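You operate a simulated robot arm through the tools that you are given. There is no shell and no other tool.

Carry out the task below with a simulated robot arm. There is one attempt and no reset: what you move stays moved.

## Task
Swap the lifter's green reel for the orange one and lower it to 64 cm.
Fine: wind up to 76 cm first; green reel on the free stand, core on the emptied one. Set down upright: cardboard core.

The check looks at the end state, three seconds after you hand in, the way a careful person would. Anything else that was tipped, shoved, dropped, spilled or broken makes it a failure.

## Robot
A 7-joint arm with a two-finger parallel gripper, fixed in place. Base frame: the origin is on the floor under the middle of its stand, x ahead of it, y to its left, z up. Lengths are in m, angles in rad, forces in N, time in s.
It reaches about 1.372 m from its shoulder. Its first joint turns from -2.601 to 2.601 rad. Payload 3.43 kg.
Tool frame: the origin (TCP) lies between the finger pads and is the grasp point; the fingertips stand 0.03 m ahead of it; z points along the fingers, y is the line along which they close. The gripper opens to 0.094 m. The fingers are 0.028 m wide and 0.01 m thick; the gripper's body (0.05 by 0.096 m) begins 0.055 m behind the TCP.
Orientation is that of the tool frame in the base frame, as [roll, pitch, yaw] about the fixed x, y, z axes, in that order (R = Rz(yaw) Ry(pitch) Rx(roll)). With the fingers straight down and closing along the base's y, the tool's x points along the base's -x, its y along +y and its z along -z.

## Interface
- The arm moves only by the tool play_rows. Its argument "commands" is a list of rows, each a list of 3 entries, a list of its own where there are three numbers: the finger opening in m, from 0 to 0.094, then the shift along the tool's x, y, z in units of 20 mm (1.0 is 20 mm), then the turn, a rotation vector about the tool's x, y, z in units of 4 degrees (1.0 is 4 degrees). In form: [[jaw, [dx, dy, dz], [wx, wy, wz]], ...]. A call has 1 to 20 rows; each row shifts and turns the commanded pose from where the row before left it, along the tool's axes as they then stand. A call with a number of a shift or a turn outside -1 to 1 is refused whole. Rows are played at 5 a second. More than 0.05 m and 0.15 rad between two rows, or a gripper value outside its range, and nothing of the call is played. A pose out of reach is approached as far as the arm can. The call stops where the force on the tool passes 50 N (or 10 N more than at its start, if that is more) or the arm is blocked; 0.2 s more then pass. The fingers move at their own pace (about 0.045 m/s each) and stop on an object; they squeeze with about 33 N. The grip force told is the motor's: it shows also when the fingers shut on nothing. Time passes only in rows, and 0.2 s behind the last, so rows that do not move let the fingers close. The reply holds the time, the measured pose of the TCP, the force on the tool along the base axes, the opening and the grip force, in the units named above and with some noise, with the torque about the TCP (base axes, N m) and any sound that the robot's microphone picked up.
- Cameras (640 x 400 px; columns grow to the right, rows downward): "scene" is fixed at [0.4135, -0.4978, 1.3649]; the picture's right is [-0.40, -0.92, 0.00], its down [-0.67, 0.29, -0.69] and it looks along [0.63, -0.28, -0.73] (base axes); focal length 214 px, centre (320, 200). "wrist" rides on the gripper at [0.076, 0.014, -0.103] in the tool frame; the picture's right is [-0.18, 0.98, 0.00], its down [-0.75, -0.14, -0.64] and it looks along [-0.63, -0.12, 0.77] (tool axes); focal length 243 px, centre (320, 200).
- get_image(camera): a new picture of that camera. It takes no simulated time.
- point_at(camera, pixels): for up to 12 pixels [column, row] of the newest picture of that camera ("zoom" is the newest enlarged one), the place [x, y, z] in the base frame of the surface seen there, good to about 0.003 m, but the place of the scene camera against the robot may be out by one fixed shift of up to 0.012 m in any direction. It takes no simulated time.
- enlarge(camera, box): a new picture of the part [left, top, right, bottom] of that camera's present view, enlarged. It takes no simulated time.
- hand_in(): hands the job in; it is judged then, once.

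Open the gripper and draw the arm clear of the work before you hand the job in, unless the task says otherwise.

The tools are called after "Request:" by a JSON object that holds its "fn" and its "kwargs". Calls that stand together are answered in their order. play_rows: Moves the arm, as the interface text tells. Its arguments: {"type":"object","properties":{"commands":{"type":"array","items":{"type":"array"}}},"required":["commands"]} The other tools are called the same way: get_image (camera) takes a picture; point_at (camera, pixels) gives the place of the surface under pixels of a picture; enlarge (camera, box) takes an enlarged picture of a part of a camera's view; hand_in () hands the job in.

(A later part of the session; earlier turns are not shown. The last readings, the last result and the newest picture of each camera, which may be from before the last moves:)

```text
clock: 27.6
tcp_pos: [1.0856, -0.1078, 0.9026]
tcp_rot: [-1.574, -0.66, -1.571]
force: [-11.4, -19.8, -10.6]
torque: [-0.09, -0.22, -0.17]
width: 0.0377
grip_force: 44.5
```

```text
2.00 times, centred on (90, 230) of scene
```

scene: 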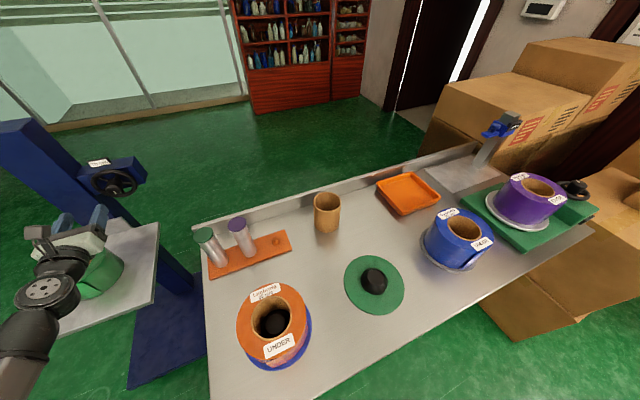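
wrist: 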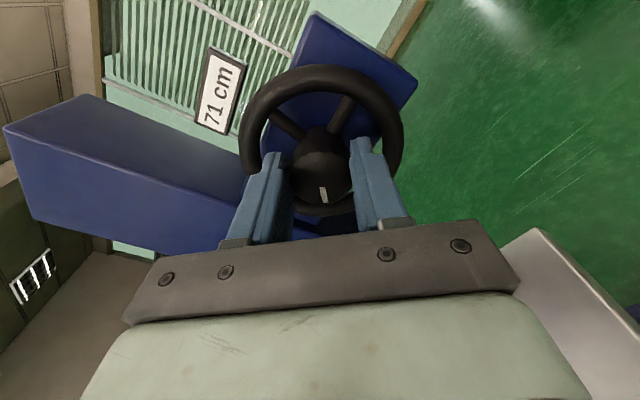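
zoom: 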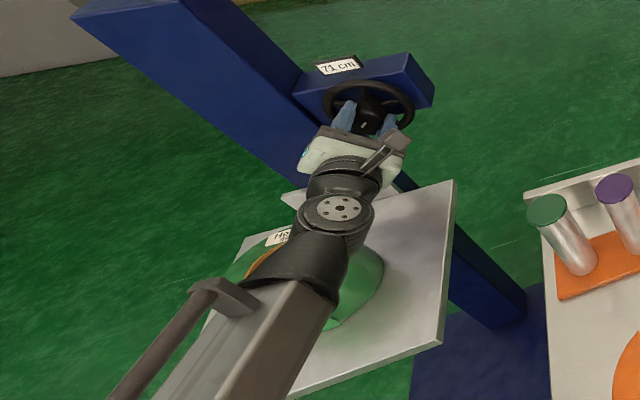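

At roll 232° the display reads 71 cm (+52° total), so about 45°/cm. Forces are small (~20 N along the closing axis); I ease 0.6 mm and continue clockwise 60°.

Request:
{"fn": "play_rows", "kwargs": {"commands": [[0.02, [0, 0.025, 0], [0, 0, 1]], [0.02, [0, 0, 0], [0, 0, 1]], [0.02, [0, 0, 0], [0, 0, 1]], [0.02, [0, 0, 0], [0, 0, 1]], [0.02, [0, 0, 0], [0, 0, 1]], [0.02, [0, 0, 0], [0, 0, 1]], [0.02, [0, 0, 0], [0, 0, 1]], [0.02, [0, 0, 0], [0, 0, 1]], [0.02, [0, 0, 0], [0, 0, 1]], [0.02, [0, 0, 0], [0, 0, 1]], [0.02, [0, 0, 0], [0, 0, 1]], [0.02, [0, 0, 0], [0, 0, 1]], [0.02, [0, 0, 0], [0, 0, 1]], [0.02, [0, 0, 0], [0, 0, 1]], [0.02, [0, 0, 0], [0, 0, 1]], [0.02, [0, 0, 0], [0, 0, 0]]]}}

Request:
{"fn": "get_image", "kwargs": {"camera": "wrist"}}

Request:
{"fn": "enlarge", "kwargs": {"camera": "scene", "box": [0, 130, 180, 330]}}

```text
clock: 31.0
tcp_pos: [1.087, -0.1043, 0.8994]
tcp_rot: [-1.576, 0.385, -1.574]
force: [-15.1, 9.3, -42.5]
torque: [0.0, 0.73, -0.3]
width: 0.0367
grip_force: 45.2
```

```text
taken
```

wrist: 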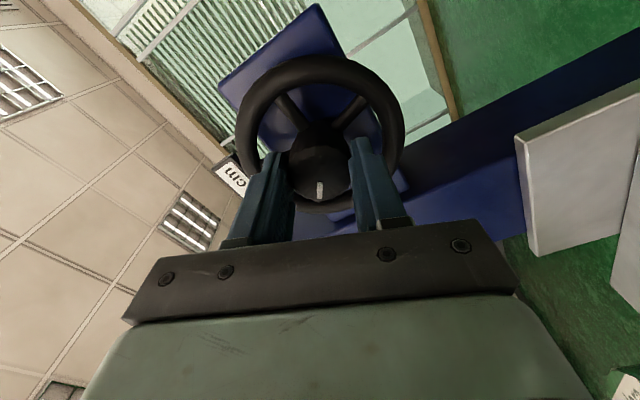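

```text
2.00 times, centred on (90, 230) of scene
```

zoom: 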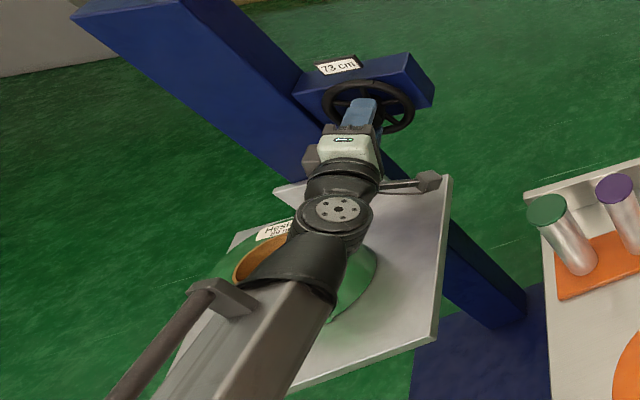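

Display seems to read 73; I zoom in to be sure, and measure the platform height.

Request:
{"fn": "enlarge", "kwargs": {"camera": "scene", "box": [70, 140, 150, 200]}}

Request:
{"fn": "point_at", "kwargs": {"camera": "scene", "pixels": [[130, 240], [140, 260], [120, 300], [140, 285], [115, 265]]}}

```text
6.67 times, centred on (110, 170) of scene
```

zoom: 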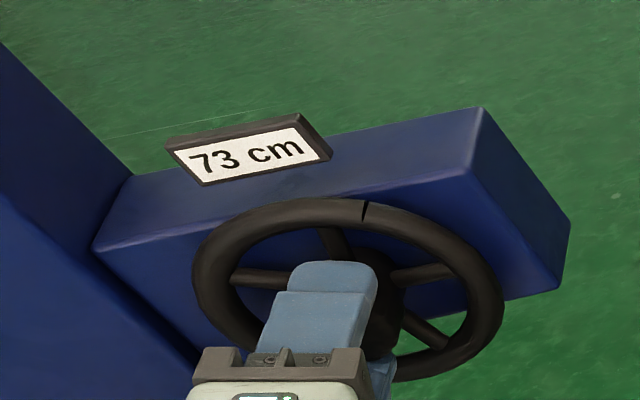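

```text
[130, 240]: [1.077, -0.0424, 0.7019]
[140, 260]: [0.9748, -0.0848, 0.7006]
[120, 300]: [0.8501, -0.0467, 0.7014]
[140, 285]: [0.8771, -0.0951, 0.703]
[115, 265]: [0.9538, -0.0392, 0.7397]
```

The display reads 73 cm at +112° (≈40°/cm). I relieve the closing-axis force (+1.3 mm along tool y) and continue clockwise 48°.

Request:
{"fn": "play_rows", "kwargs": {"commands": [[0.02, [0, 0.06, 0], [0, 0, 0]], [0.02, [0, 0, 0], [0, 0, 1]], [0.02, [0, 0, 0], [0, 0, 1]], [0.02, [0, 0, 0], [0, 0, 1]], [0.02, [0, 0, 0], [0, 0, 1]], [0.02, [0, 0, 0], [0, 0, 1]], [0.02, [0, 0, 0], [0, 0, 1]], [0.02, [0, 0, 0], [0, 0, 1]], [0.02, [0, 0, 0], [0, 0, 1]], [0.02, [0, 0, 0], [0, 0, 1]], [0.02, [0, 0, 0], [0, 0, 1]], [0.02, [0, 0, 0], [0, 0, 1]], [0.02, [0, 0, 0], [0, 0, 1]], [0.02, [0, 0, 0], [0, 0, 0]]]}}

Request:
{"fn": "get_image", "kwargs": {"camera": "scene"}}

Request:
{"fn": "get_image", "kwargs": {"camera": "wrist"}}

Request:
{"fn": "enlarge", "kwargs": {"camera": "scene", "box": [70, 140, 150, 200]}}

```text
clock: 32.7
tcp_pos: [1.0875, -0.1033, 0.9007]
tcp_rot: [-1.552, 0.831, -1.58]
force: [-3.5, -15.6, 3.9]
torque: [-0.01, 0.17, 1.13]
width: 0.0373
grip_force: 44.9
out of reach, approached as far as the arm can: row 6, 7, 8
stopped in row 8: the force on the tool passed its limit at 64 N (the readings are from after the stop); the commanded pose is now the measured one
```

```text
taken
```

scene: 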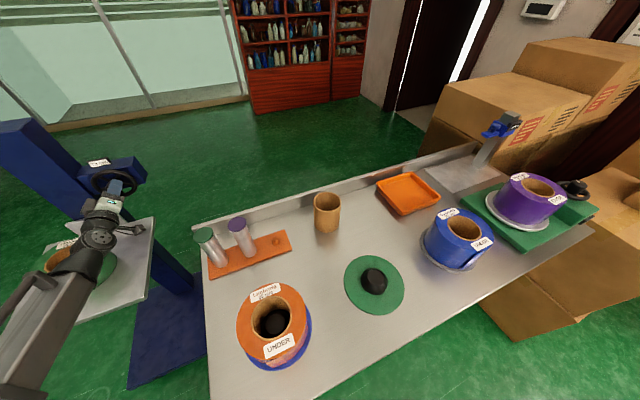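

```text
taken
```

wrist: 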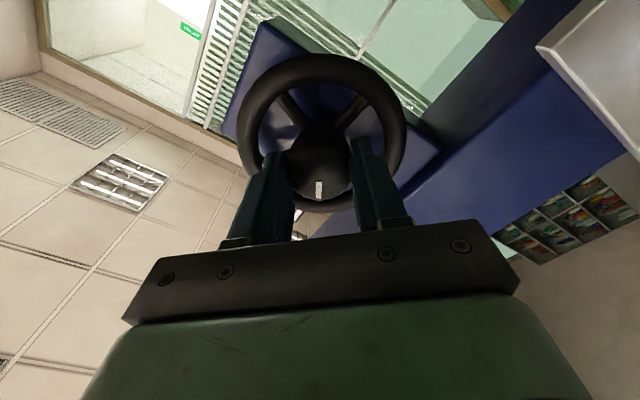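

```text
6.67 times, centred on (110, 170) of scene
```

zoom: 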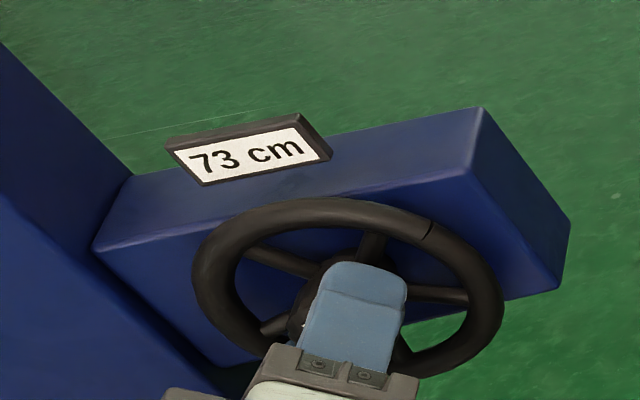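

The roll limit is near 316° (display 73 cm, +137°). I release, back off 4 cm, and start rolling back counter-clockwise in free air to regrip.

Request:
{"fn": "play_rows", "kwargs": {"commands": [[0.06, [0, 0, 0], [0, 0, 0]], [0.06, [0, 0, 0], [0, 0, 0]], [0.06, [0, 0, -1], [0, 0, 0]], [0.06, [0, 0, -1], [0, 0, 0]], [0.06, [0, 0, 0], [0, 0, -1]], [0.06, [0, 0, 0], [0, 0, -1]], [0.06, [0, 0, 0], [0, 0, -1]], [0.06, [0, 0, 0], [0, 0, -1]], [0.06, [0, 0, 0], [0, 0, -1]], [0.06, [0, 0, 0], [0, 0, -1]], [0.06, [0, 0, 0], [0, 0, -1]], [0.06, [0, 0, 0], [0, 0, -1]], [0.06, [0, 0, 0], [0, 0, -1]], [0.06, [0, 0, 0], [0, 0, -1]], [0.06, [0, 0, 0], [0, 0, -1]], [0.06, [0, 0, 0], [0, 0, -1]], [0.06, [0, 0, 0], [0, 0, -1]], [0.06, [0, 0, 0], [0, 0, -1]], [0.06, [0, 0, 0], [0, 0, -1]], [0.06, [0, 0, 0], [0, 0, -1]]]}}

Request:
{"fn": "play_rows", "kwargs": {"commands": [[0.06, [0, 0, 0], [0, 0, -1]], [0.06, [0, 0, 0], [0, 0, -1]], [0.06, [0, 0, 0], [0, 0, -1]], [0.06, [0, 0, 0], [0, 0, -1]], [0.06, [0, 0, 0], [0, 0, -1]], [0.06, [0, 0, 0], [0, 0, -1]], [0.06, [0, 0, 0], [0, 0, -1]], [0.06, [0, 0, 0], [0, 0, -1]], [0.06, [0, 0, 0], [0, 0, -1]], [0.06, [0, 0, 0], [0, 0, -1]], [0.06, [0, 0, 0], [0, 0, -1]], [0.06, [0, 0, 0], [0, 0, -1]], [0.06, [0, 0, 0], [0, 0, -1]], [0.06, [0, 0, 0], [0, 0, -1]], [0.06, [0, 0, 0], [0, 0, -1]], [0.06, [0, 0, 0], [0, 0, -1]], [0.06, [0, 0, 0], [0, 0, -1]], [0.06, [0, 0, 0], [0, 0, -1]], [0.06, [0, 0, 0], [0, 0, -1]], [0.06, [0, 0, 0], [0, 0, 0]]]}}

Request:
{"fn": "get_image", "kwargs": {"camera": "wrist"}}

Request:
{"fn": "get_image", "kwargs": {"camera": "scene"}}

```text
clock: 36.9
tcp_pos: [1.0455, -0.102, 0.897]
tcp_rot: [-1.557, -0.288, -1.595]
force: [-0.5, 0.4, -0.3]
torque: [0.02, -0.02, 0.03]
width: 0.0602
grip_force: 0.0
```

```text
clock: 41.1
tcp_pos: [1.0479, -0.1012, 0.8986]
tcp_rot: [1.265, -1.521, 1.853]
force: [0.5, 0.0, 0.7]
torque: [0.03, 0.03, -0.01]
width: 0.0599
grip_force: 0.1
```

```text
taken
```

wrist: 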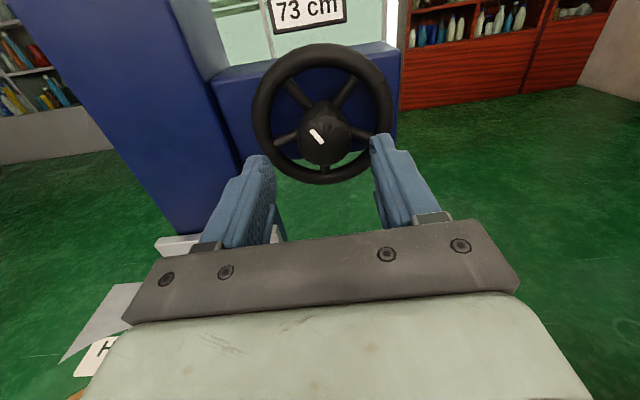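

```text
taken
```

scene: 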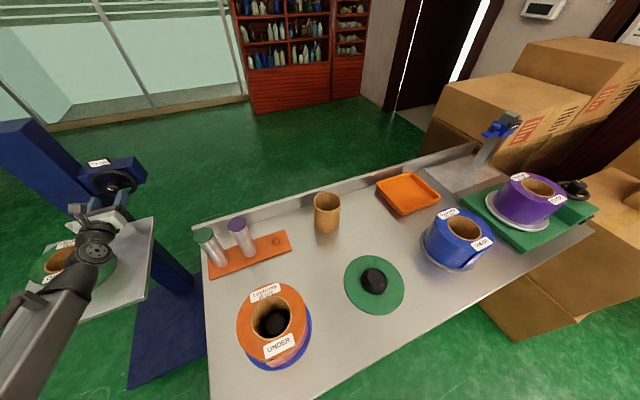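

Display 73 cm; the hand is slightly tilted after the stop (about 1.4°). I re-measure the knob from this view before correcting tilt and position.

Request:
{"fn": "enlarge", "kwargs": {"camera": "wrist", "box": [250, 40, 400, 190]}}

```text
2.67 times, centred on (325, 115) of wrist
```

zoom: 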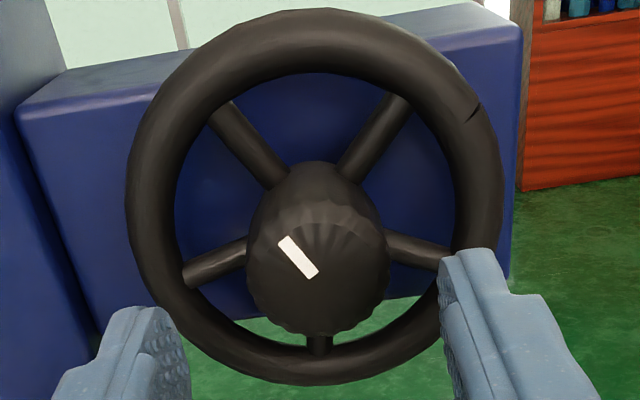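

The mark now points up-left (turned ~137° clockwise). I measure the knob front-face centre, its edges, and rim extremes.

Request:
{"fn": "point_at", "kwargs": {"camera": "zoom", "pixels": [[318, 280], [312, 272], [290, 245], [252, 270], [382, 265], [320, 330], [320, 215], [137, 200], [495, 200], [320, 370], [315, 20], [318, 345]]}}

```text
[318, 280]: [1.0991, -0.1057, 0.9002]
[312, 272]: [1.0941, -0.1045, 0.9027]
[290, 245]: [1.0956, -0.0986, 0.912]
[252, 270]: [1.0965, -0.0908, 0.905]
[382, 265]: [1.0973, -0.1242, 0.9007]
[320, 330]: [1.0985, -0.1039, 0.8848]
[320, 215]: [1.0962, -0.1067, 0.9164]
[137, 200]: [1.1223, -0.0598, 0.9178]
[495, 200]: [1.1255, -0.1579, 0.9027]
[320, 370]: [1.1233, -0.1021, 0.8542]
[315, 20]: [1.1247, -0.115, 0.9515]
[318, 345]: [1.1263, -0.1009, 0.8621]
```

Knob centre ≈(y -0.107, z 0.9025). I correct the tilt, roll back 16° more for travel margin, and re-centre, then read the pose again before advancing.

Request:
{"fn": "play_rows", "kwargs": {"commands": [[0.06, [0, 0, 0], [0.344, -0.2, 0]], [0.06, [0.19, 0.27, 0], [0, 0, 0]], [0.06, [0, 0, 0], [0, 0, -1]], [0.06, [0, 0, 0], [0, 0, -1]], [0.06, [0, 0, 0], [0, 0, -1]], [0.06, [0, 0, 0], [0, 0, -1]], [0.06, [0, 0, 0], [0, 0, 0]]]}}

Request:
{"fn": "play_rows", "kwargs": {"commands": [[0.06, [0, 0, 0], [0, 0, 0]]]}}

Request:
{"fn": "play_rows", "kwargs": {"commands": [[0.06, [0, 0, 0], [0, 0, 0]]]}}

```text
clock: 42.7
tcp_pos: [1.0479, -0.1064, 0.9015]
tcp_rot: [1.574, -1.248, 1.568]
force: [0.5, 0.9, 0.6]
torque: [0.01, 0.01, 0.02]
width: 0.06
grip_force: 0.0
```

```text
clock: 43.1
tcp_pos: [1.0479, -0.1064, 0.9028]
tcp_rot: [1.575, -1.248, 1.568]
force: [0.0, 0.3, 1.2]
torque: [0.0, -0.02, 0.02]
width: 0.0602
grip_force: 0.1
```

```text
clock: 43.5
tcp_pos: [1.0484, -0.1071, 0.9023]
tcp_rot: [1.573, -1.248, 1.57]
force: [0.4, 0.4, 0.2]
torque: [-0.02, -0.02, -0.02]
width: 0.06
grip_force: 0.0
```

Pose is centred (y -0.1066, z 0.9022) with the tool along x. I advance 37 mm and close on the knob.

Request:
{"fn": "play_rows", "kwargs": {"commands": [[0.06, [0, 0, 0.6], [0, 0, 0]], [0.06, [0, 0, 0.6], [0, 0, 0]], [0.06, [0, 0, 0.66], [0, 0, 0]], [0.05, [0, 0, 0], [0, 0, 0]], [0.02, [0, 0, 0], [0, 0, 0]], [0.02, [0, 0, 0], [0, 0, 0]], [0.02, [0, 0, 0], [0, 0, 0]]]}}

Request:
{"fn": "get_image", "kwargs": {"camera": "wrist"}}

```text
clock: 45.1
tcp_pos: [1.0847, -0.1037, 0.9017]
tcp_rot: [1.574, -1.248, 1.571]
force: [-2.4, 19.3, -10.2]
torque: [0.05, 0.22, -0.08]
width: 0.0369
grip_force: 44.7
```

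```text
taken
```

wrist: 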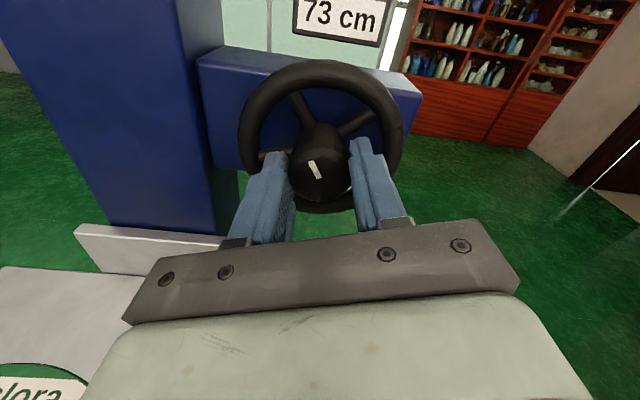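

Gripped with ~21 N along the closing axis; I ease 0.6 mm and turn clockwise 68°.

Request:
{"fn": "play_rows", "kwargs": {"commands": [[0.02, [0, -0.03, 0], [0, 0, 0]], [0.02, [0, 0, 0], [0, 0, 1]], [0.02, [0, 0, 0], [0, 0, 1]], [0.02, [0, 0, 0], [0, 0, 1]], [0.02, [0, 0, 0], [0, 0, 1]], [0.02, [0, 0, 0], [0, 0, 1]], [0.02, [0, 0, 0], [0, 0, 1]], [0.02, [0, 0, 0], [0, 0, 1]], [0.02, [0, 0, 0], [0, 0, 1]], [0.02, [0, 0, 0], [0, 0, 1]], [0.02, [0, 0, 0], [0, 0, 1]], [0.02, [0, 0, 0], [0, 0, 1]], [0.02, [0, 0, 0], [0, 0, 1]], [0.02, [0, 0, 0], [0, 0, 1]], [0.02, [0, 0, 0], [0, 0, 1]], [0.02, [0, 0, 0], [0, 0, 1]], [0.02, [0, 0, 0], [0, 0, 1]], [0.02, [0, 0, 0], [0, 0, 1]], [0.02, [0, 0, 0], [0, 0, 0]]]}}

Request:
{"fn": "enlarge", "kwargs": {"camera": "scene", "box": [70, 140, 150, 200]}}

Request:
{"fn": "get_image", "kwargs": {"camera": "scene"}}

```text
clock: 49.1
tcp_pos: [1.0852, -0.1073, 0.9025]
tcp_rot: [-1.575, -0.705, -1.568]
force: [-16.2, -1.7, -26.1]
torque: [-0.06, 0.57, 0.5]
width: 0.0369
grip_force: 44.9
```

```text
6.67 times, centred on (110, 170) of scene
```

zoom: 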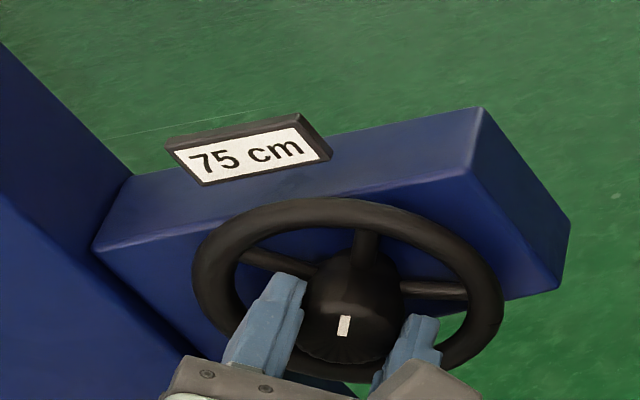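

```text
taken
```

scene: 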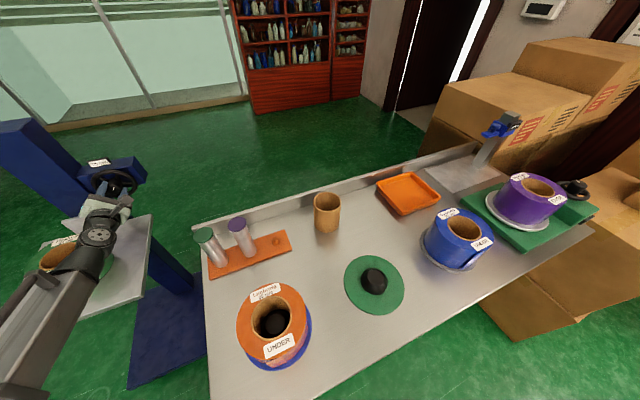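

Display 75 cm at +206°. I measure the platform height now to calibrate cm per degree.

Request:
{"fn": "point_at", "kwargs": {"camera": "scene", "pixels": [[130, 240], [138, 260], [120, 290], [135, 275], [128, 255], [140, 230]]}}

Request:
{"fn": "enlarge", "kwargs": {"camera": "scene", "box": [0, 180, 180, 340]}}

```text
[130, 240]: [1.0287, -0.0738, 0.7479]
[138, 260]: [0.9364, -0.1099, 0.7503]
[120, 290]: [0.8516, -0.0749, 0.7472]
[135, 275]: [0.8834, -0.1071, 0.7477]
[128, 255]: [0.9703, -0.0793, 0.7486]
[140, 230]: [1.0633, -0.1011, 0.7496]
```

```text
2.50 times, centred on (90, 260) of scene
```

zoom: 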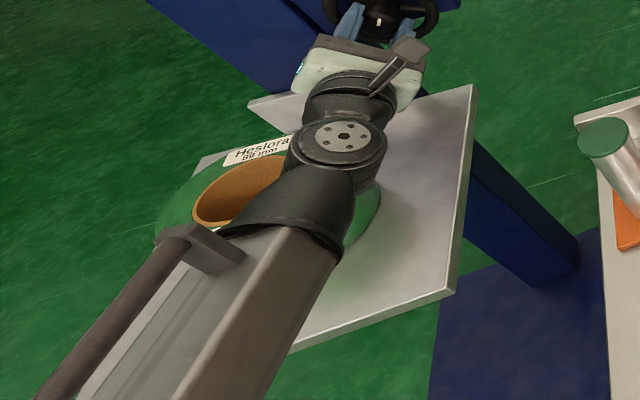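

Platform rose 4.6 cm for 206° → 45°/cm (8 cm per turn), so it's at ≈74.6 cm. I turn 64° more for 76 cm, easing the closing-axis force on the way.

Request:
{"fn": "play_rows", "kwargs": {"commands": [[0.02, [0, 0.03, 0], [0, 0, 1]], [0.02, [0, 0, 0], [0, 0, 1]], [0.02, [0, 0, 0], [0, 0, 1]], [0.02, [0, 0, 0], [0, 0, 1]], [0.02, [0, 0, 0], [0, 0, 1]], [0.02, [0, 0, 0], [0, 0, 1]], [0.02, [0, 0, 0], [0, 0, 1]], [0.02, [0, 0, 0], [0, 0, 1]], [0.02, [0, 0, 0], [0, 0, 0]]]}}

```text
clock: 51.1
tcp_pos: [1.0853, -0.1083, 0.9013]
tcp_rot: [-1.576, -0.146, -1.57]
force: [-4.7, -4.9, -36.2]
torque: [-0.07, 0.1, 1.06]
width: 0.0367
grip_force: 45.0
```

Closing-axis force is 36 N now; I ease 1 mm along tool y and finish the remaining 32°.

Request:
{"fn": "play_rows", "kwargs": {"commands": [[0.02, [0, 0.05, 0], [0, 0, 0]], [0.02, [0, 0, 0], [0, 0, 1]], [0.02, [0, 0, 0], [0, 0, 1]], [0.02, [0, 0, 0], [0, 0, 1]], [0.02, [0, 0, 0], [0, 0, 1]], [0.02, [0, 0, 0], [0, 0, 1]], [0.02, [0, 0, 0], [0, 0, 1]], [0.02, [0, 0, 0], [0, 0, 1]], [0.02, [0, 0, 0], [0, 0, 1]], [0.02, [0, 0, 0], [0, 0, 0]]]}}

Request:
{"fn": "get_image", "kwargs": {"camera": "scene"}}

Request:
{"fn": "enlarge", "kwargs": {"camera": "scene", "box": [70, 140, 150, 200]}}

Request:
{"fn": "point_at", "kwargs": {"camera": "scene", "pixels": [[130, 240], [138, 260], [120, 290], [135, 275], [128, 255], [140, 230]]}}

```text
clock: 53.3
tcp_pos: [1.085, -0.1063, 0.8989]
tcp_rot: [-1.578, 0.413, -1.577]
force: [-20.1, -9.5, -38.9]
torque: [-0.06, 0.0, 0.28]
width: 0.0369
grip_force: 45.7
```

```text
taken
```

scene: 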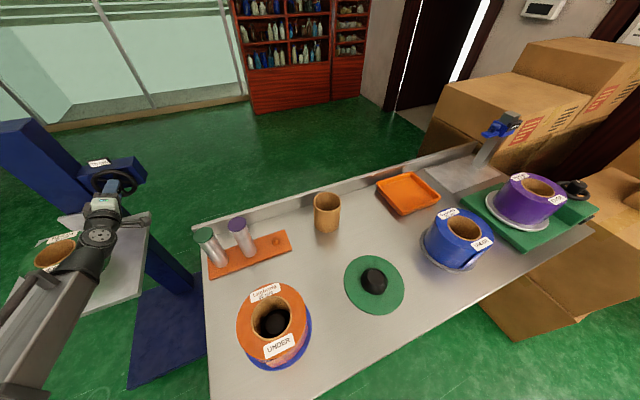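

```text
6.67 times, centred on (110, 170) of scene
```

zoom: 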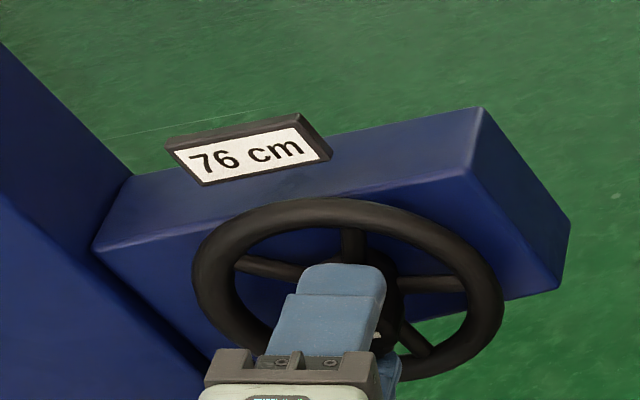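

```text
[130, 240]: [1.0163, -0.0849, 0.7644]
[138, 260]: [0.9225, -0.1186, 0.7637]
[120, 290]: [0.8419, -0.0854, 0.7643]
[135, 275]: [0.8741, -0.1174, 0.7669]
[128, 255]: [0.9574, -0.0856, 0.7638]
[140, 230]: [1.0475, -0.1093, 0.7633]
```

Display reads 76 cm and the platform is at 0.764 in the scene frame. I release the knob, back off 10 cm, raise ~18 cm, and begin rolling back to the camera-up orientation.

Request:
{"fn": "play_rows", "kwargs": {"commands": [[0.06, [0, 0, 0], [0, 0, 0]], [0.06, [0, 0, 0], [0, 0, 0]], [0.06, [0, 0, -1], [0, 0, 0]], [0.06, [0, 0, -1], [0, 0, 0]], [0.06, [0, 0, -1], [0, 0, 0]], [0.06, [0, 0, -1], [0, 0, 0]], [0.06, [0, 0, -1], [0, 0, 0]], [0.06, [-0.39, -0.92, 0], [0, 0, 0]], [0.06, [-0.39, -0.92, 0], [0, 0, 0]], [0.06, [-0.39, -0.92, 0], [0, 0, 0]], [0.06, [-0.39, -0.92, 0], [0, 0, 0]], [0.06, [-0.39, -0.92, 0], [0, 0, 0]], [0.06, [-0.39, -0.92, 0], [0, 0, 0]], [0.06, [-0.39, -0.92, 0], [0, 0, 0]], [0.06, [-0.39, -0.92, 0], [0, 0, 0]], [0.06, [-0.39, -0.92, 0], [0, 0, 0]], [0.06, [0, 0, 0], [0, 0, -1]], [0.06, [0, 0, 0], [0, 0, -1]], [0.06, [0, 0, 0], [0, 0, -1]], [0.06, [0, 0, 0], [0, 0, -1]]]}}

Request:
{"fn": "play_rows", "kwargs": {"commands": [[0.06, [0, 0, 0], [0, 0, -1]], [0.06, [0, 0, 0], [0, 0, -1]], [0.06, [0, 0, 0], [0, 0, -1]], [0.06, [0, 0, 0], [0, 0, -1]], [0.06, [0, 0, 0], [0, 0, -1]], [0.06, [0, 0, 0], [0, 0, -1]], [0.06, [0, 0, 0], [0, 0, -1]], [0.06, [0, 0, 0], [0, 0, -1]], [0.06, [0, 0, 0], [0, 0, -1]], [0.06, [0, 0, 0], [0, 0, -1]], [0.06, [0, 0, 0], [0, 0, -1]], [0.06, [0, 0, 0], [0, 0, -1]], [0.06, [0, 0, 0], [0, 0, -1]], [0.06, [0, 0, 0], [0, 0, -1]], [0.06, [0, 0, 0], [0, 0, -1]], [0.06, [0, 0, 0], [0, 0, -1]], [0.06, [0, 0, 0], [0, 0, -1]], [0.06, [0, 0, 0], [0, 0, -1]], [0.06, [0, 0, 0], [0, 0, -1]], [0.06, [0, 0, 0], [0, 0, -1]]]}}

Request:
{"fn": "get_image", "kwargs": {"camera": "scene"}}

```text
clock: 57.5
tcp_pos: [0.9881, -0.052, 0.9876]
tcp_rot: [-1.568, 0.131, -1.568]
force: [0.5, 0.8, 0.8]
torque: [0.01, 0.01, 0.01]
width: 0.0602
grip_force: 0.1
out of reach, approached as far as the arm can: row 10, 11, 12, 13, 14, 15, 16, 17
```

```text
clock: 61.7
tcp_pos: [0.9888, -0.0535, 0.9887]
tcp_rot: [-1.574, -1.267, -1.564]
force: [1.1, 0.5, -0.4]
torque: [0.0, -0.01, -0.03]
width: 0.0602
grip_force: 0.1
```

```text
taken
```

scene: 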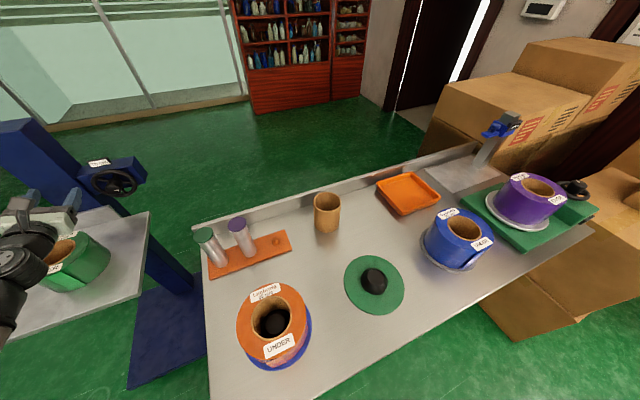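

All clear; the hand is at (0.988,-0.053,0.988) and the platform shows 76 cm. I finish the roll (17.4°), then raise 12 cm and move back 6 cm.

Request:
{"fn": "play_rows", "kwargs": {"commands": [[0.06, [0, 0, 0], [0, 0, -1]], [0.06, [0, 0, 0], [0, 0, -1]], [0.06, [0, 0, 0], [0, 0, -1]], [0.06, [0, 0, 0], [0, 0, -1]], [0.06, [0, 0, 0], [0, 0, -0.35]], [0.06, [1, 0, 0], [0, 0, 0]], [0.06, [1, 0, 0], [0, 0, 0]], [0.06, [1, 0, 0], [0, 0, 0]], [0.06, [1, 0, -1], [0, 0, 0]], [0.06, [1, 0, -1], [0, 0, 0]], [0.06, [1, 0, -1], [0, 0, 0]], [0.06, [0, 0, 0], [0, 0, 0]]]}}

Request:
{"fn": "get_image", "kwargs": {"camera": "wrist"}}

```text
clock: 64.3
tcp_pos: [0.9302, -0.054, 1.1096]
tcp_rot: [-2.082, -1.569, -1.057]
force: [-0.1, 0.4, 0.0]
torque: [0.01, 0.01, 0.02]
width: 0.0599
grip_force: 0.0
```

```text
taken
```

wrist: 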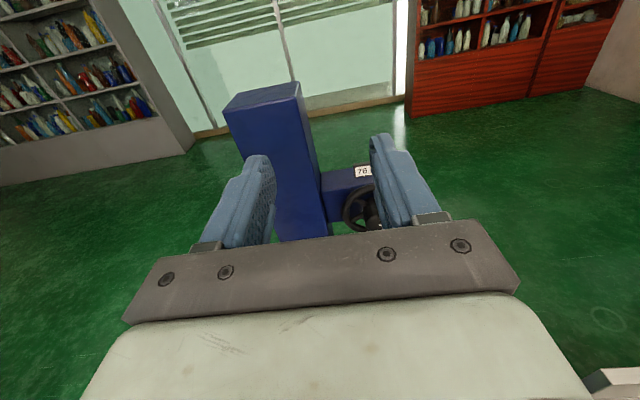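

The hand is level at z=1.11 with the camera on top. I pitch the tool straight down here (22.5 rows), well above the reel (top ≈0.853).

Request:
{"fn": "play_rows", "kwargs": {"commands": [[0.06, [0, 0, 0], [0, -1, 0]], [0.06, [0, 0, 0], [0, -1, 0]], [0.06, [0, 0, 0], [0, -1, 0]], [0.06, [0, 0, 0], [0, -1, 0]], [0.06, [0, 0, 0], [0, -1, 0]], [0.06, [0, 0, 0], [0, -1, 0]], [0.06, [0, 0, 0], [0, -1, 0]], [0.06, [0, 0, 0], [0, -1, 0]], [0.06, [0, 0, 0], [0, -1, 0]], [0.06, [0, 0, 0], [0, -1, 0]], [0.06, [0, 0, 0], [0, -1, 0]], [0.06, [0, 0, 0], [0, -1, 0]], [0.06, [0, 0, 0], [0, -1, 0]], [0.06, [0, 0, 0], [0, -1, 0]], [0.06, [0, 0, 0], [0, -1, 0]], [0.06, [0, 0, 0], [0, -1, 0]], [0.06, [0, 0, 0], [0, -1, 0]], [0.06, [0, 0, 0], [0, -1, 0]], [0.06, [0, 0, 0], [0, -1, 0]], [0.06, [0, 0, 0], [0, -1, 0]]]}}

Request:
{"fn": "play_rows", "kwargs": {"commands": [[0.06, [0, 0, 0], [0, -1, 0]], [0.06, [0, 0, 0], [0, -1, 0]], [0.06, [0, 0, 0], [0, -0.5, 0]], [0.06, [0, 0, 0], [0, 0, 0]]]}}

Request:
{"fn": "get_image", "kwargs": {"camera": "wrist"}}

Request:
{"fn": "get_image", "kwargs": {"camera": "scene"}}

```text
clock: 68.5
tcp_pos: [0.9246, -0.1065, 1.1031]
tcp_rot: [3.141, -0.173, 0.012]
force: [0.3, 0.6, -0.1]
torque: [0.01, 0.0, 0.02]
width: 0.06
grip_force: 0.1
out of reach, approached as far as the arm can: row 8, 9, 10, 11, 12, 13, 14, 15, 17, 19
```

```text
clock: 69.5
tcp_pos: [0.9232, -0.105, 1.1045]
tcp_rot: [-3.14, 0.003, 0.012]
force: [0.8, 0.1, 0.0]
torque: [0.0, -0.01, -0.03]
width: 0.06
grip_force: 0.0
```

```text
taken
```

wrist: 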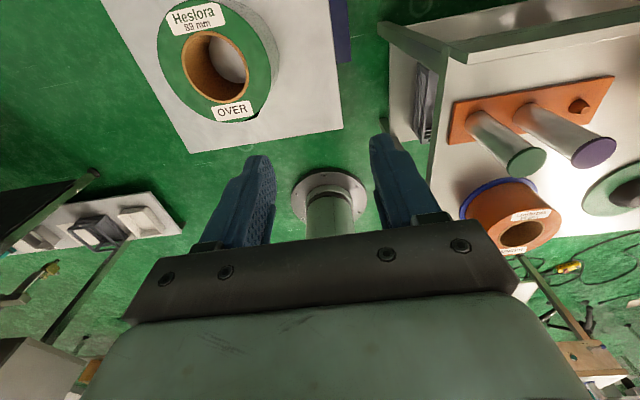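

```text
taken
```

scene: 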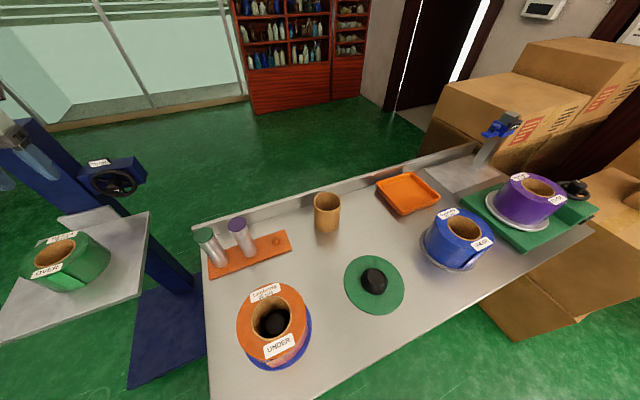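

The tool points down but yaw≈0 is at a wrist limit on this side, so I rotate the tool +90° yaw (counter-clockwise from above) toward mid-range; fingers will then close along X for pinching the far (+x) wall, away from the tape tail.

Request:
{"fn": "play_rows", "kwargs": {"commands": [[0.06, [0, 0, 0], [0, 0, -1]], [0.06, [0, 0, 0], [0, 0, -1]], [0.06, [0, 0, 0], [0, 0, -1]], [0.06, [0, 0, 0], [0, 0, -1]], [0.06, [0, 0, 0], [0, 0, -1]], [0.06, [0, 0, 0], [0, 0, -1]], [0.06, [0, 0, 0], [0, 0, -1]], [0.06, [0, 0, 0], [0, 0, -1]], [0.06, [0, 0, 0], [0, 0, -1]], [0.06, [0, 0, 0], [0, 0, -1]], [0.06, [0, 0, 0], [0, 0, -1]], [0.06, [0, 0, 0], [0, 0, -1]], [0.06, [0, 0, 0], [0, 0, -1]], [0.06, [0, 0, 0], [0, 0, -1]], [0.06, [0, 0, 0], [0, 0, -1]], [0.06, [0, 0, 0], [0, 0, -1]], [0.06, [0, 0, 0], [0, 0, -1]], [0.06, [0, 0, 0], [0, 0, -1]], [0.06, [0, 0, 0], [0, 0, -1]], [0.06, [0, 0, 0], [0, 0, -1]]]}}

Request:
{"fn": "play_rows", "kwargs": {"commands": [[0.06, [0, 0, 0], [0, 0, -1]], [0.06, [0, 0, 0], [0, 0, -1]], [0.06, [0, 0, 0], [0, 0, -0.33]], [0.06, [1, 0, 0], [0, 0, 0]], [0.06, [1, 0, 0], [0, 0, 0]], [0.06, [1, 0, 0], [0, 0, 0]], [0.06, [1, 0, 0], [0, 0, 0]], [0.06, [1, 0, 0], [0, 0, 0]], [0.06, [1, 0, 0], [0, 0, 0]], [0.06, [0, 0, 0], [0, 0, 0]]]}}

Request:
{"fn": "get_image", "kwargs": {"camera": "wrist"}}

Request:
{"fn": "get_image", "kwargs": {"camera": "scene"}}

```text
clock: 73.7
tcp_pos: [0.9253, -0.1054, 1.1048]
tcp_rot: [-3.141, -0.003, 1.401]
force: [-1.0, -0.2, 0.4]
torque: [0.03, 0.0, -0.01]
width: 0.0601
grip_force: 0.1
```

```text
clock: 75.9
tcp_pos: [0.9231, 0.0157, 1.1056]
tcp_rot: [-3.14, 0.0, 1.56]
force: [0.2, -0.1, 1.4]
torque: [-0.02, -0.02, -0.01]
width: 0.0599
grip_force: 0.0
```

```text
taken
```

wrist: 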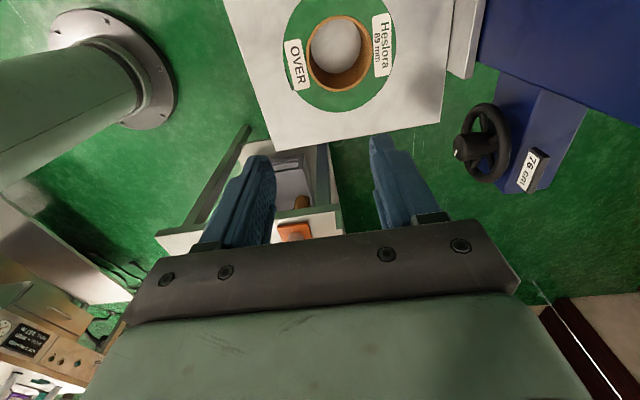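

```text
taken
```

scene: 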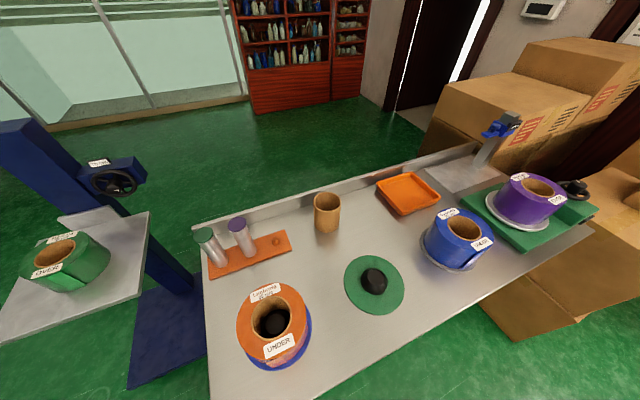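

The wrist camera sees the green reel at (342,52) with bore clearly visible, display 76 cm. I measure the bore and outer circle points from an enlargement.

Request:
{"fn": "enlarge", "kwargs": {"camera": "wrist", "box": [270, 0, 420, 120]}}

```text
3.33 times, centred on (345, 60) of wrist
```

zoom: 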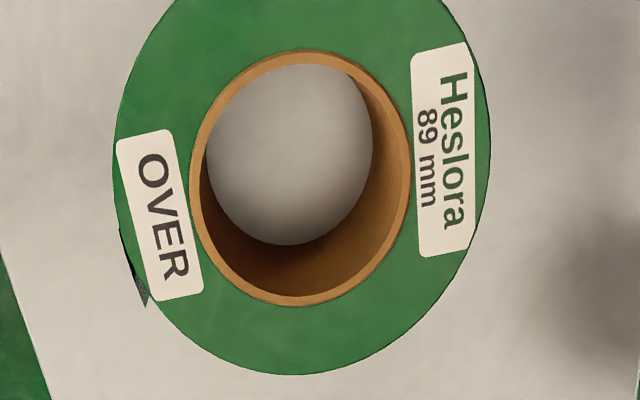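

I take points on the outer edge and on the core rim in this zoom.

Request:
{"fn": "point_at", "kwargs": {"camera": "zoom", "pixels": [[118, 150], [487, 150], [300, 371], [200, 336], [420, 320], [194, 180], [407, 165], [300, 55], [300, 300], [225, 270], [385, 245], [290, 150]]}}

```text
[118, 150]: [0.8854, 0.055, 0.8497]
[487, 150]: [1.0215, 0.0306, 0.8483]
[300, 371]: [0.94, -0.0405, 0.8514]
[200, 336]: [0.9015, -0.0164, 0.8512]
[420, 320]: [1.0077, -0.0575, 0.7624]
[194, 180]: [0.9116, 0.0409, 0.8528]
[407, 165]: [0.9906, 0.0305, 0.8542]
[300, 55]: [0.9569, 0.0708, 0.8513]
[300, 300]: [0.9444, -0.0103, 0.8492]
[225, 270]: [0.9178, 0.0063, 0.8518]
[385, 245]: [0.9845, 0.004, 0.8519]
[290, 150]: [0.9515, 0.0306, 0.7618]
```

Green reel: centre (0.9515,0.030), outer radius 0.070, core rim radius ~0.041, top z≈0.851, platform ≈0.762. I move above the far wall at (1.0055,0.030) and descend to z≈0.905 (tips ≈0.875, above the reel), then check.

Request:
{"fn": "play_rows", "kwargs": {"commands": [[0.06, [0.141, 0.824, 0], [0, 0, 0]], [0.06, [0.141, 0.824, 0], [0, 0, 0]], [0.06, [0.141, 0.824, 0], [0, 0, 0]], [0.06, [0.141, 0.824, 0], [0, 0, 0]], [0.06, [0.141, 0.824, 0], [0, 0, -0.15]], [0.06, [0, 0, 1], [0, 0, 0]], [0.06, [0, 0, 1], [0, 0, 0]], [0.06, [0, 0, 1], [0, 0, 0]], [0.06, [0, 0, 1], [0, 0, 0]], [0.06, [0, 0, 1], [0, 0, 0]], [0.06, [0, 0, 1], [0, 0, 0]], [0.06, [0, 0, 1], [0, 0, 0]], [0.06, [0, 0, 1], [0, 0, 0]], [0.06, [0, 0, 1], [0, 0, 0]], [0.06, [0, 0, 1], [0, 0, 0]], [0.06, [0, 0, 0], [0, 0, 0]]]}}

Request:
{"fn": "get_image", "kwargs": {"camera": "wrist"}}

Request:
{"fn": "get_image", "kwargs": {"camera": "scene"}}

```text
clock: 79.3
tcp_pos: [1.0065, 0.0317, 0.9043]
tcp_rot: [-3.14, -0.001, 1.572]
force: [-0.9, -0.6, -0.3]
torque: [0.0, 0.01, -0.01]
width: 0.0601
grip_force: 0.1
```

```text
taken
```

wrist: 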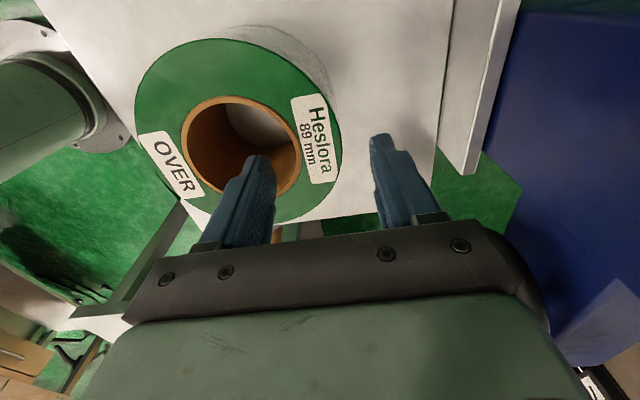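

```text
taken
```

scene: 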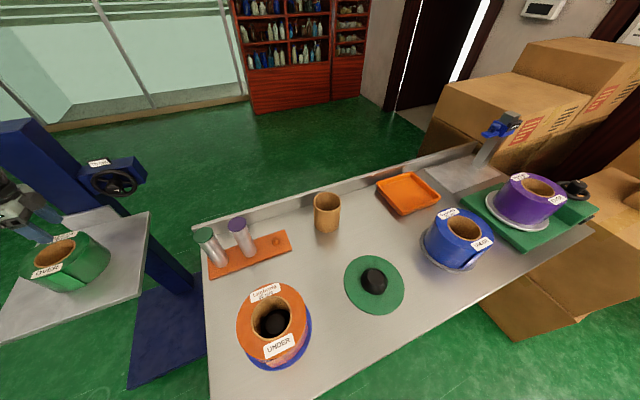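

Aligned at (1.0065,0.0317,0.904) with the left finger over the bore and the right finger outside the reel. I descend ~77 mm to TCP z≈0.827 in gentle steps.

Request:
{"fn": "play_rows", "kwargs": {"commands": [[0.06, [-0.08, -0.05, 0.5], [0, 0, 0]], [0.06, [0, 0, 0.5], [0, 0, 0]], [0.06, [0, 0, 0.5], [0, 0, 0]], [0.06, [0, 0, 0.5], [0, 0, 0]], [0.06, [0, 0, 0.5], [0, 0, 0]], [0.06, [0, 0, 0.5], [0, 0, 0]], [0.06, [0, 0, 0.5], [0, 0, 0]], [0.06, [0, 0, 0.36], [0, 0, 0]], [0.06, [0, 0, 0], [0, 0, 0]]]}}

Request:
{"fn": "get_image", "kwargs": {"camera": "wrist"}}

Request:
{"fn": "enlarge", "kwargs": {"camera": "scene", "box": [0, 170, 160, 330]}}

```text
clock: 81.3
tcp_pos: [1.0062, 0.0278, 0.8254]
tcp_rot: [-3.141, -0.001, 1.575]
force: [0.0, 0.0, 1.5]
torque: [0.01, 0.02, -0.02]
width: 0.0601
grip_force: 0.2
```

```text
taken
```

wrist: 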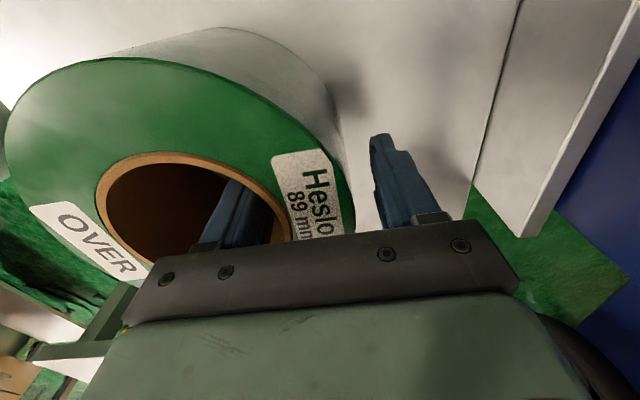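

```text
2.50 times, centred on (80, 250) of scene
```

zoom: 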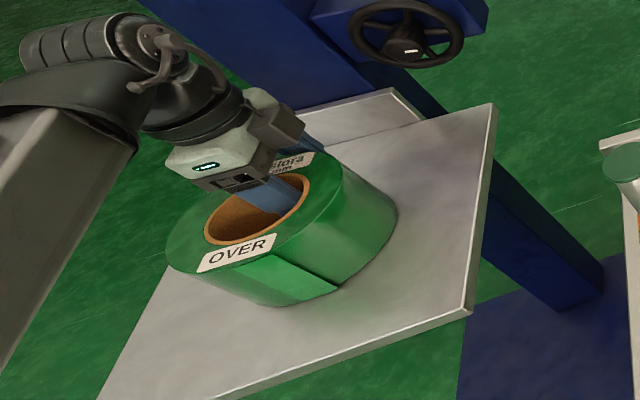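

One finger is inside the bore, the other outside the wall. I close on the wall and check the grip.

Request:
{"fn": "play_rows", "kwargs": {"commands": [[0.05, [0, 0, 0], [0, 0, 0]], [0.03, [0, 0, 0], [0, 0, 0]], [0.02, [0, 0, 0], [0, 0, 0]], [0.02, [0, 0, 0], [0, 0, 0]], [0.02, [0, 0, 0], [0, 0, 0]]]}}

Request:
{"fn": "get_image", "kwargs": {"camera": "wrist"}}

```text
clock: 82.5
tcp_pos: [1.0071, 0.0265, 0.8258]
tcp_rot: [-3.138, -0.003, 1.573]
force: [-5.2, -0.6, 1.0]
torque: [0.01, -0.12, -0.02]
width: 0.0322
grip_force: 33.3
```

```text
taken
```

wrist: 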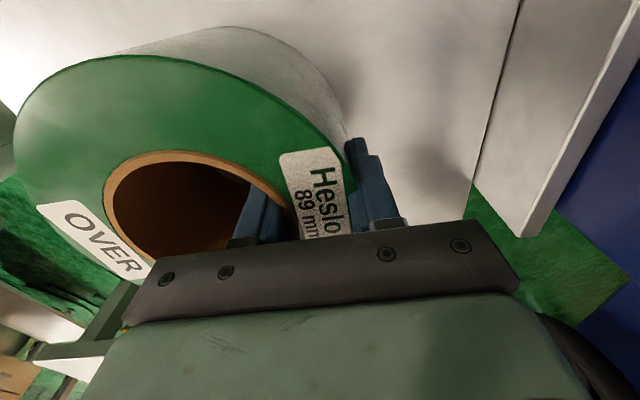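

Wall gripped at 0.0322 m, 33 N. I lift gently 3 cm and check the weight, torque, and tilt.

Request:
{"fn": "play_rows", "kwargs": {"commands": [[0.02, [0, 0, -0.2], [0, 0, 0]], [0.02, [0, 0, -0.3], [0, 0, 0]], [0.02, [0, 0, -0.5], [0, 0, 0]], [0.02, [0, 0, -0.5], [0, 0, 0]], [0.02, [0, 0, 0], [0, 0, 0]]]}}

Request:
{"fn": "get_image", "kwargs": {"camera": "wrist"}}

Request:
{"fn": "enlarge", "kwargs": {"camera": "scene", "box": [0, 170, 160, 330]}}

```text
clock: 83.7
tcp_pos: [1.0068, 0.0264, 0.8563]
tcp_rot: [-3.139, -0.001, 1.572]
force: [0.1, 0.1, -12.3]
torque: [-0.02, -0.65, -0.03]
width: 0.0326
grip_force: 32.9
```

```text
taken
```

wrist: 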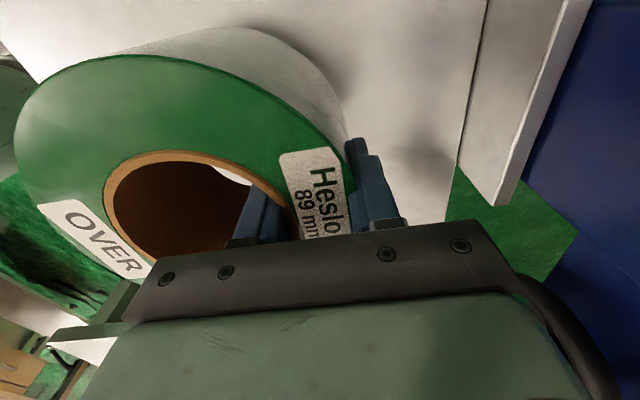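

```text
2.50 times, centred on (80, 250) of scene
```

zoom: 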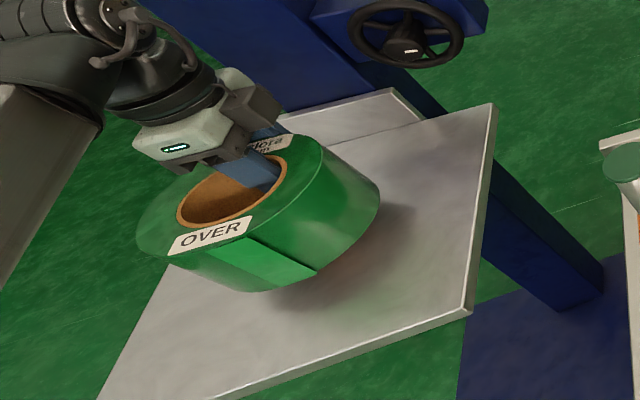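

The reel hangs level: 12.3 N weight, torque 0.65 Nm, grip steady. I lift to TCP z≈1.06 (reel bottom ≈0.99, above the 0.93 rollers) and start the diagonal move toward the free stand.

Request:
{"fn": "play_rows", "kwargs": {"commands": [[0.02, [0, 0, -0.6], [0, 0, 0]], [0.02, [0, 0, -1], [0, 0, 0]], [0.02, [0, 0, -1], [0, 0, 0]], [0.02, [0, 0, -1], [0, 0, 0]], [0.02, [0, 0, -1], [0, 0, 0]], [0.02, [0, 0, -1], [0, 0, 0]], [0.02, [0, 0, -1], [0, 0, 0]], [0.02, [0, 0, -1], [0, 0, 0]], [0.02, [0, 0, -1], [0, 0, 0]], [0.02, [0, 0, -1], [0, 0, 0]], [0.02, [0, 0, -0.6], [0, 0, 0]], [0.02, [-0.4, -0.3, 0], [0, 0, 0]], [0.02, [-0.8, -0.5, 0], [0, 0, 0]], [0.02, [-0.993, -0.513, 0], [0, 0, 0]], [0.02, [-0.993, -0.513, 0], [0, 0, 0]], [0.02, [-0.993, -0.513, 0], [0, 0, 0]], [0.02, [-0.993, -0.513, 0], [0, 0, 0]], [0.02, [-0.993, -0.513, 0], [0, 0, 0]], [0.02, [-0.8, -0.5, 0], [0, 0, 0]], [0.02, [-0.4, -0.3, 0], [0, 0, 0]]]}}

Request:
{"fn": "get_image", "kwargs": {"camera": "scene"}}

Request:
{"fn": "get_image", "kwargs": {"camera": "wrist"}}

```text
clock: 87.9
tcp_pos: [0.9231, -0.1224, 1.0597]
tcp_rot: [-3.14, -0.001, 1.572]
force: [0.9, 0.2, -11.9]
torque: [-0.05, -0.66, 0.04]
width: 0.0324
grip_force: 33.3
```

```text
taken
```

scene: 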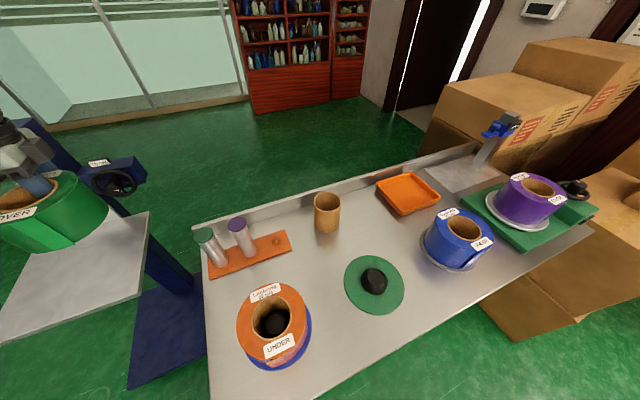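

```text
taken
```

wrist: 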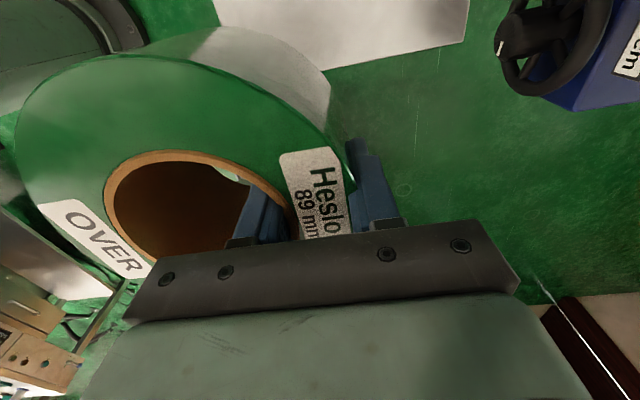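

The lifter platform is empty and flat and the reel is stable. I continue the diagonal toward the free stand.

Request:
{"fn": "play_rows", "kwargs": {"commands": [[0.02, [-0.5, -0.25, 0], [0, 0, 0]], [0.02, [-1, -0.505, 0], [0, 0, 0]], [0.02, [-1, -0.505, 0], [0, 0, 0]], [0.02, [-1, -0.505, 0], [0, 0, 0]], [0.02, [-1, -0.505, 0], [0, 0, 0]], [0.02, [-1, -0.505, 0], [0, 0, 0]], [0.02, [-1, -0.505, 0], [0, 0, 0]], [0.02, [-1, -0.505, 0], [0, 0, 0]], [0.02, [-1, -0.505, 0], [0, 0, 0]], [0.02, [-1, -0.505, 0], [0, 0, 0]], [0.02, [-1, -0.505, 0], [0, 0, 0]], [0.02, [-1, -0.505, 0], [0, 0, 0]], [0.02, [-1, -0.505, 0], [0, 0, 0]], [0.02, [-1, -0.505, 0], [0, 0, 0]], [0.02, [-1, -0.505, 0], [0, 0, 0]], [0.02, [-1, -0.505, 0], [0, 0, 0]], [0.02, [-1, -0.505, 0], [0, 0, 0]], [0.02, [-1, -0.505, 0], [0, 0, 0]], [0.02, [-1, -0.505, 0], [0, 0, 0]], [0.02, [-0.5, -0.25, 0], [0, 0, 0]]]}}

Request:
{"fn": "get_image", "kwargs": {"camera": "scene"}}

```text
clock: 92.1
tcp_pos: [0.7331, -0.5004, 1.0592]
tcp_rot: [-3.14, -0.002, 1.571]
force: [-0.7, 0.6, -11.3]
torque: [-0.05, -0.65, -0.02]
width: 0.0324
grip_force: 32.9
```

```text
taken
```

scene: 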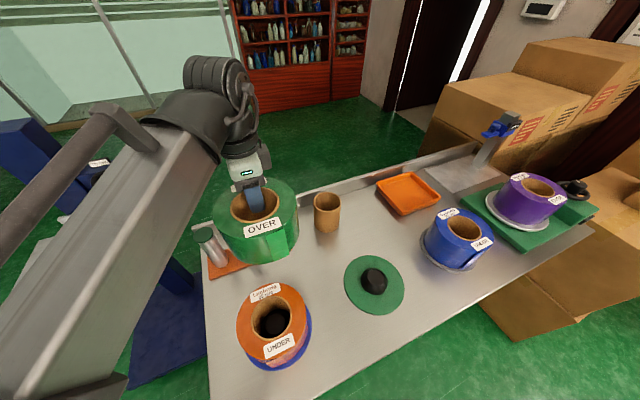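

All stable, passing above the rollers. I finish the lateral move to above the free stand at TCP ≈(0.617,-0.728).

Request:
{"fn": "play_rows", "kwargs": {"commands": [[0.02, [-0.5, -0.25, 0], [0, 0, 0]], [0.02, [-0.99, -0.505, 0], [0, 0, 0]], [0.02, [-0.99, -0.505, 0], [0, 0, 0]], [0.02, [-0.99, -0.505, 0], [0, 0, 0]], [0.02, [-0.99, -0.505, 0], [0, 0, 0]], [0.02, [-0.99, -0.505, 0], [0, 0, 0]], [0.02, [-0.99, -0.505, 0], [0, 0, 0]], [0.02, [-0.99, -0.505, 0], [0, 0, 0]], [0.02, [-0.99, -0.505, 0], [0, 0, 0]], [0.02, [-0.99, -0.505, 0], [0, 0, 0]], [0.02, [-0.99, -0.505, 0], [0, 0, 0]], [0.02, [-0.98, -0.5, 0], [0, 0, 0]], [0.02, [0, 0, 0], [0, 0, 0]]]}}

Request:
{"fn": "get_image", "kwargs": {"camera": "scene"}}

Request:
{"fn": "get_image", "kwargs": {"camera": "wrist"}}

```text
clock: 94.9
tcp_pos: [0.6155, -0.7272, 1.0577]
tcp_rot: [-3.14, -0.002, 1.572]
force: [-0.7, 0.1, -11.5]
torque: [-0.04, -0.64, -0.01]
width: 0.0323
grip_force: 32.7
```

```text
taken
```

scene: 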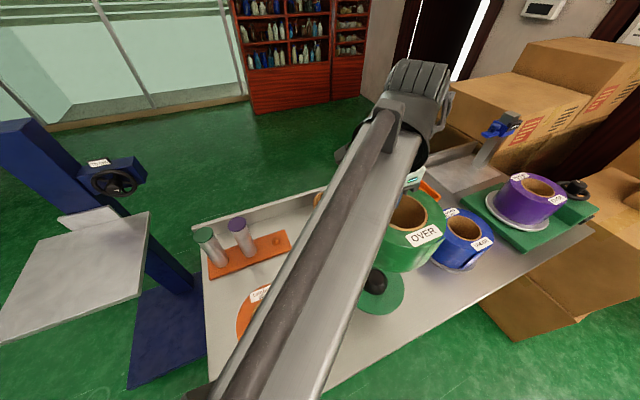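

```text
taken
```

wrist: 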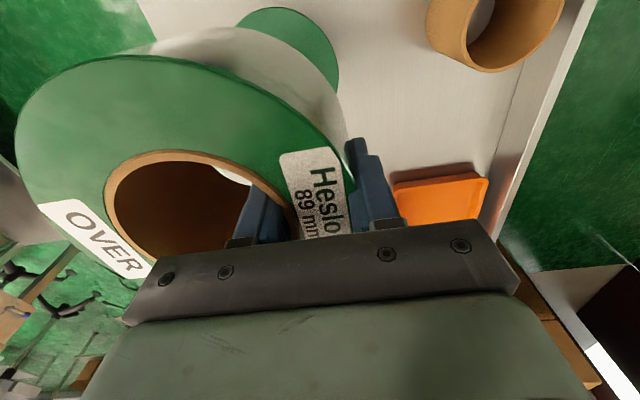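

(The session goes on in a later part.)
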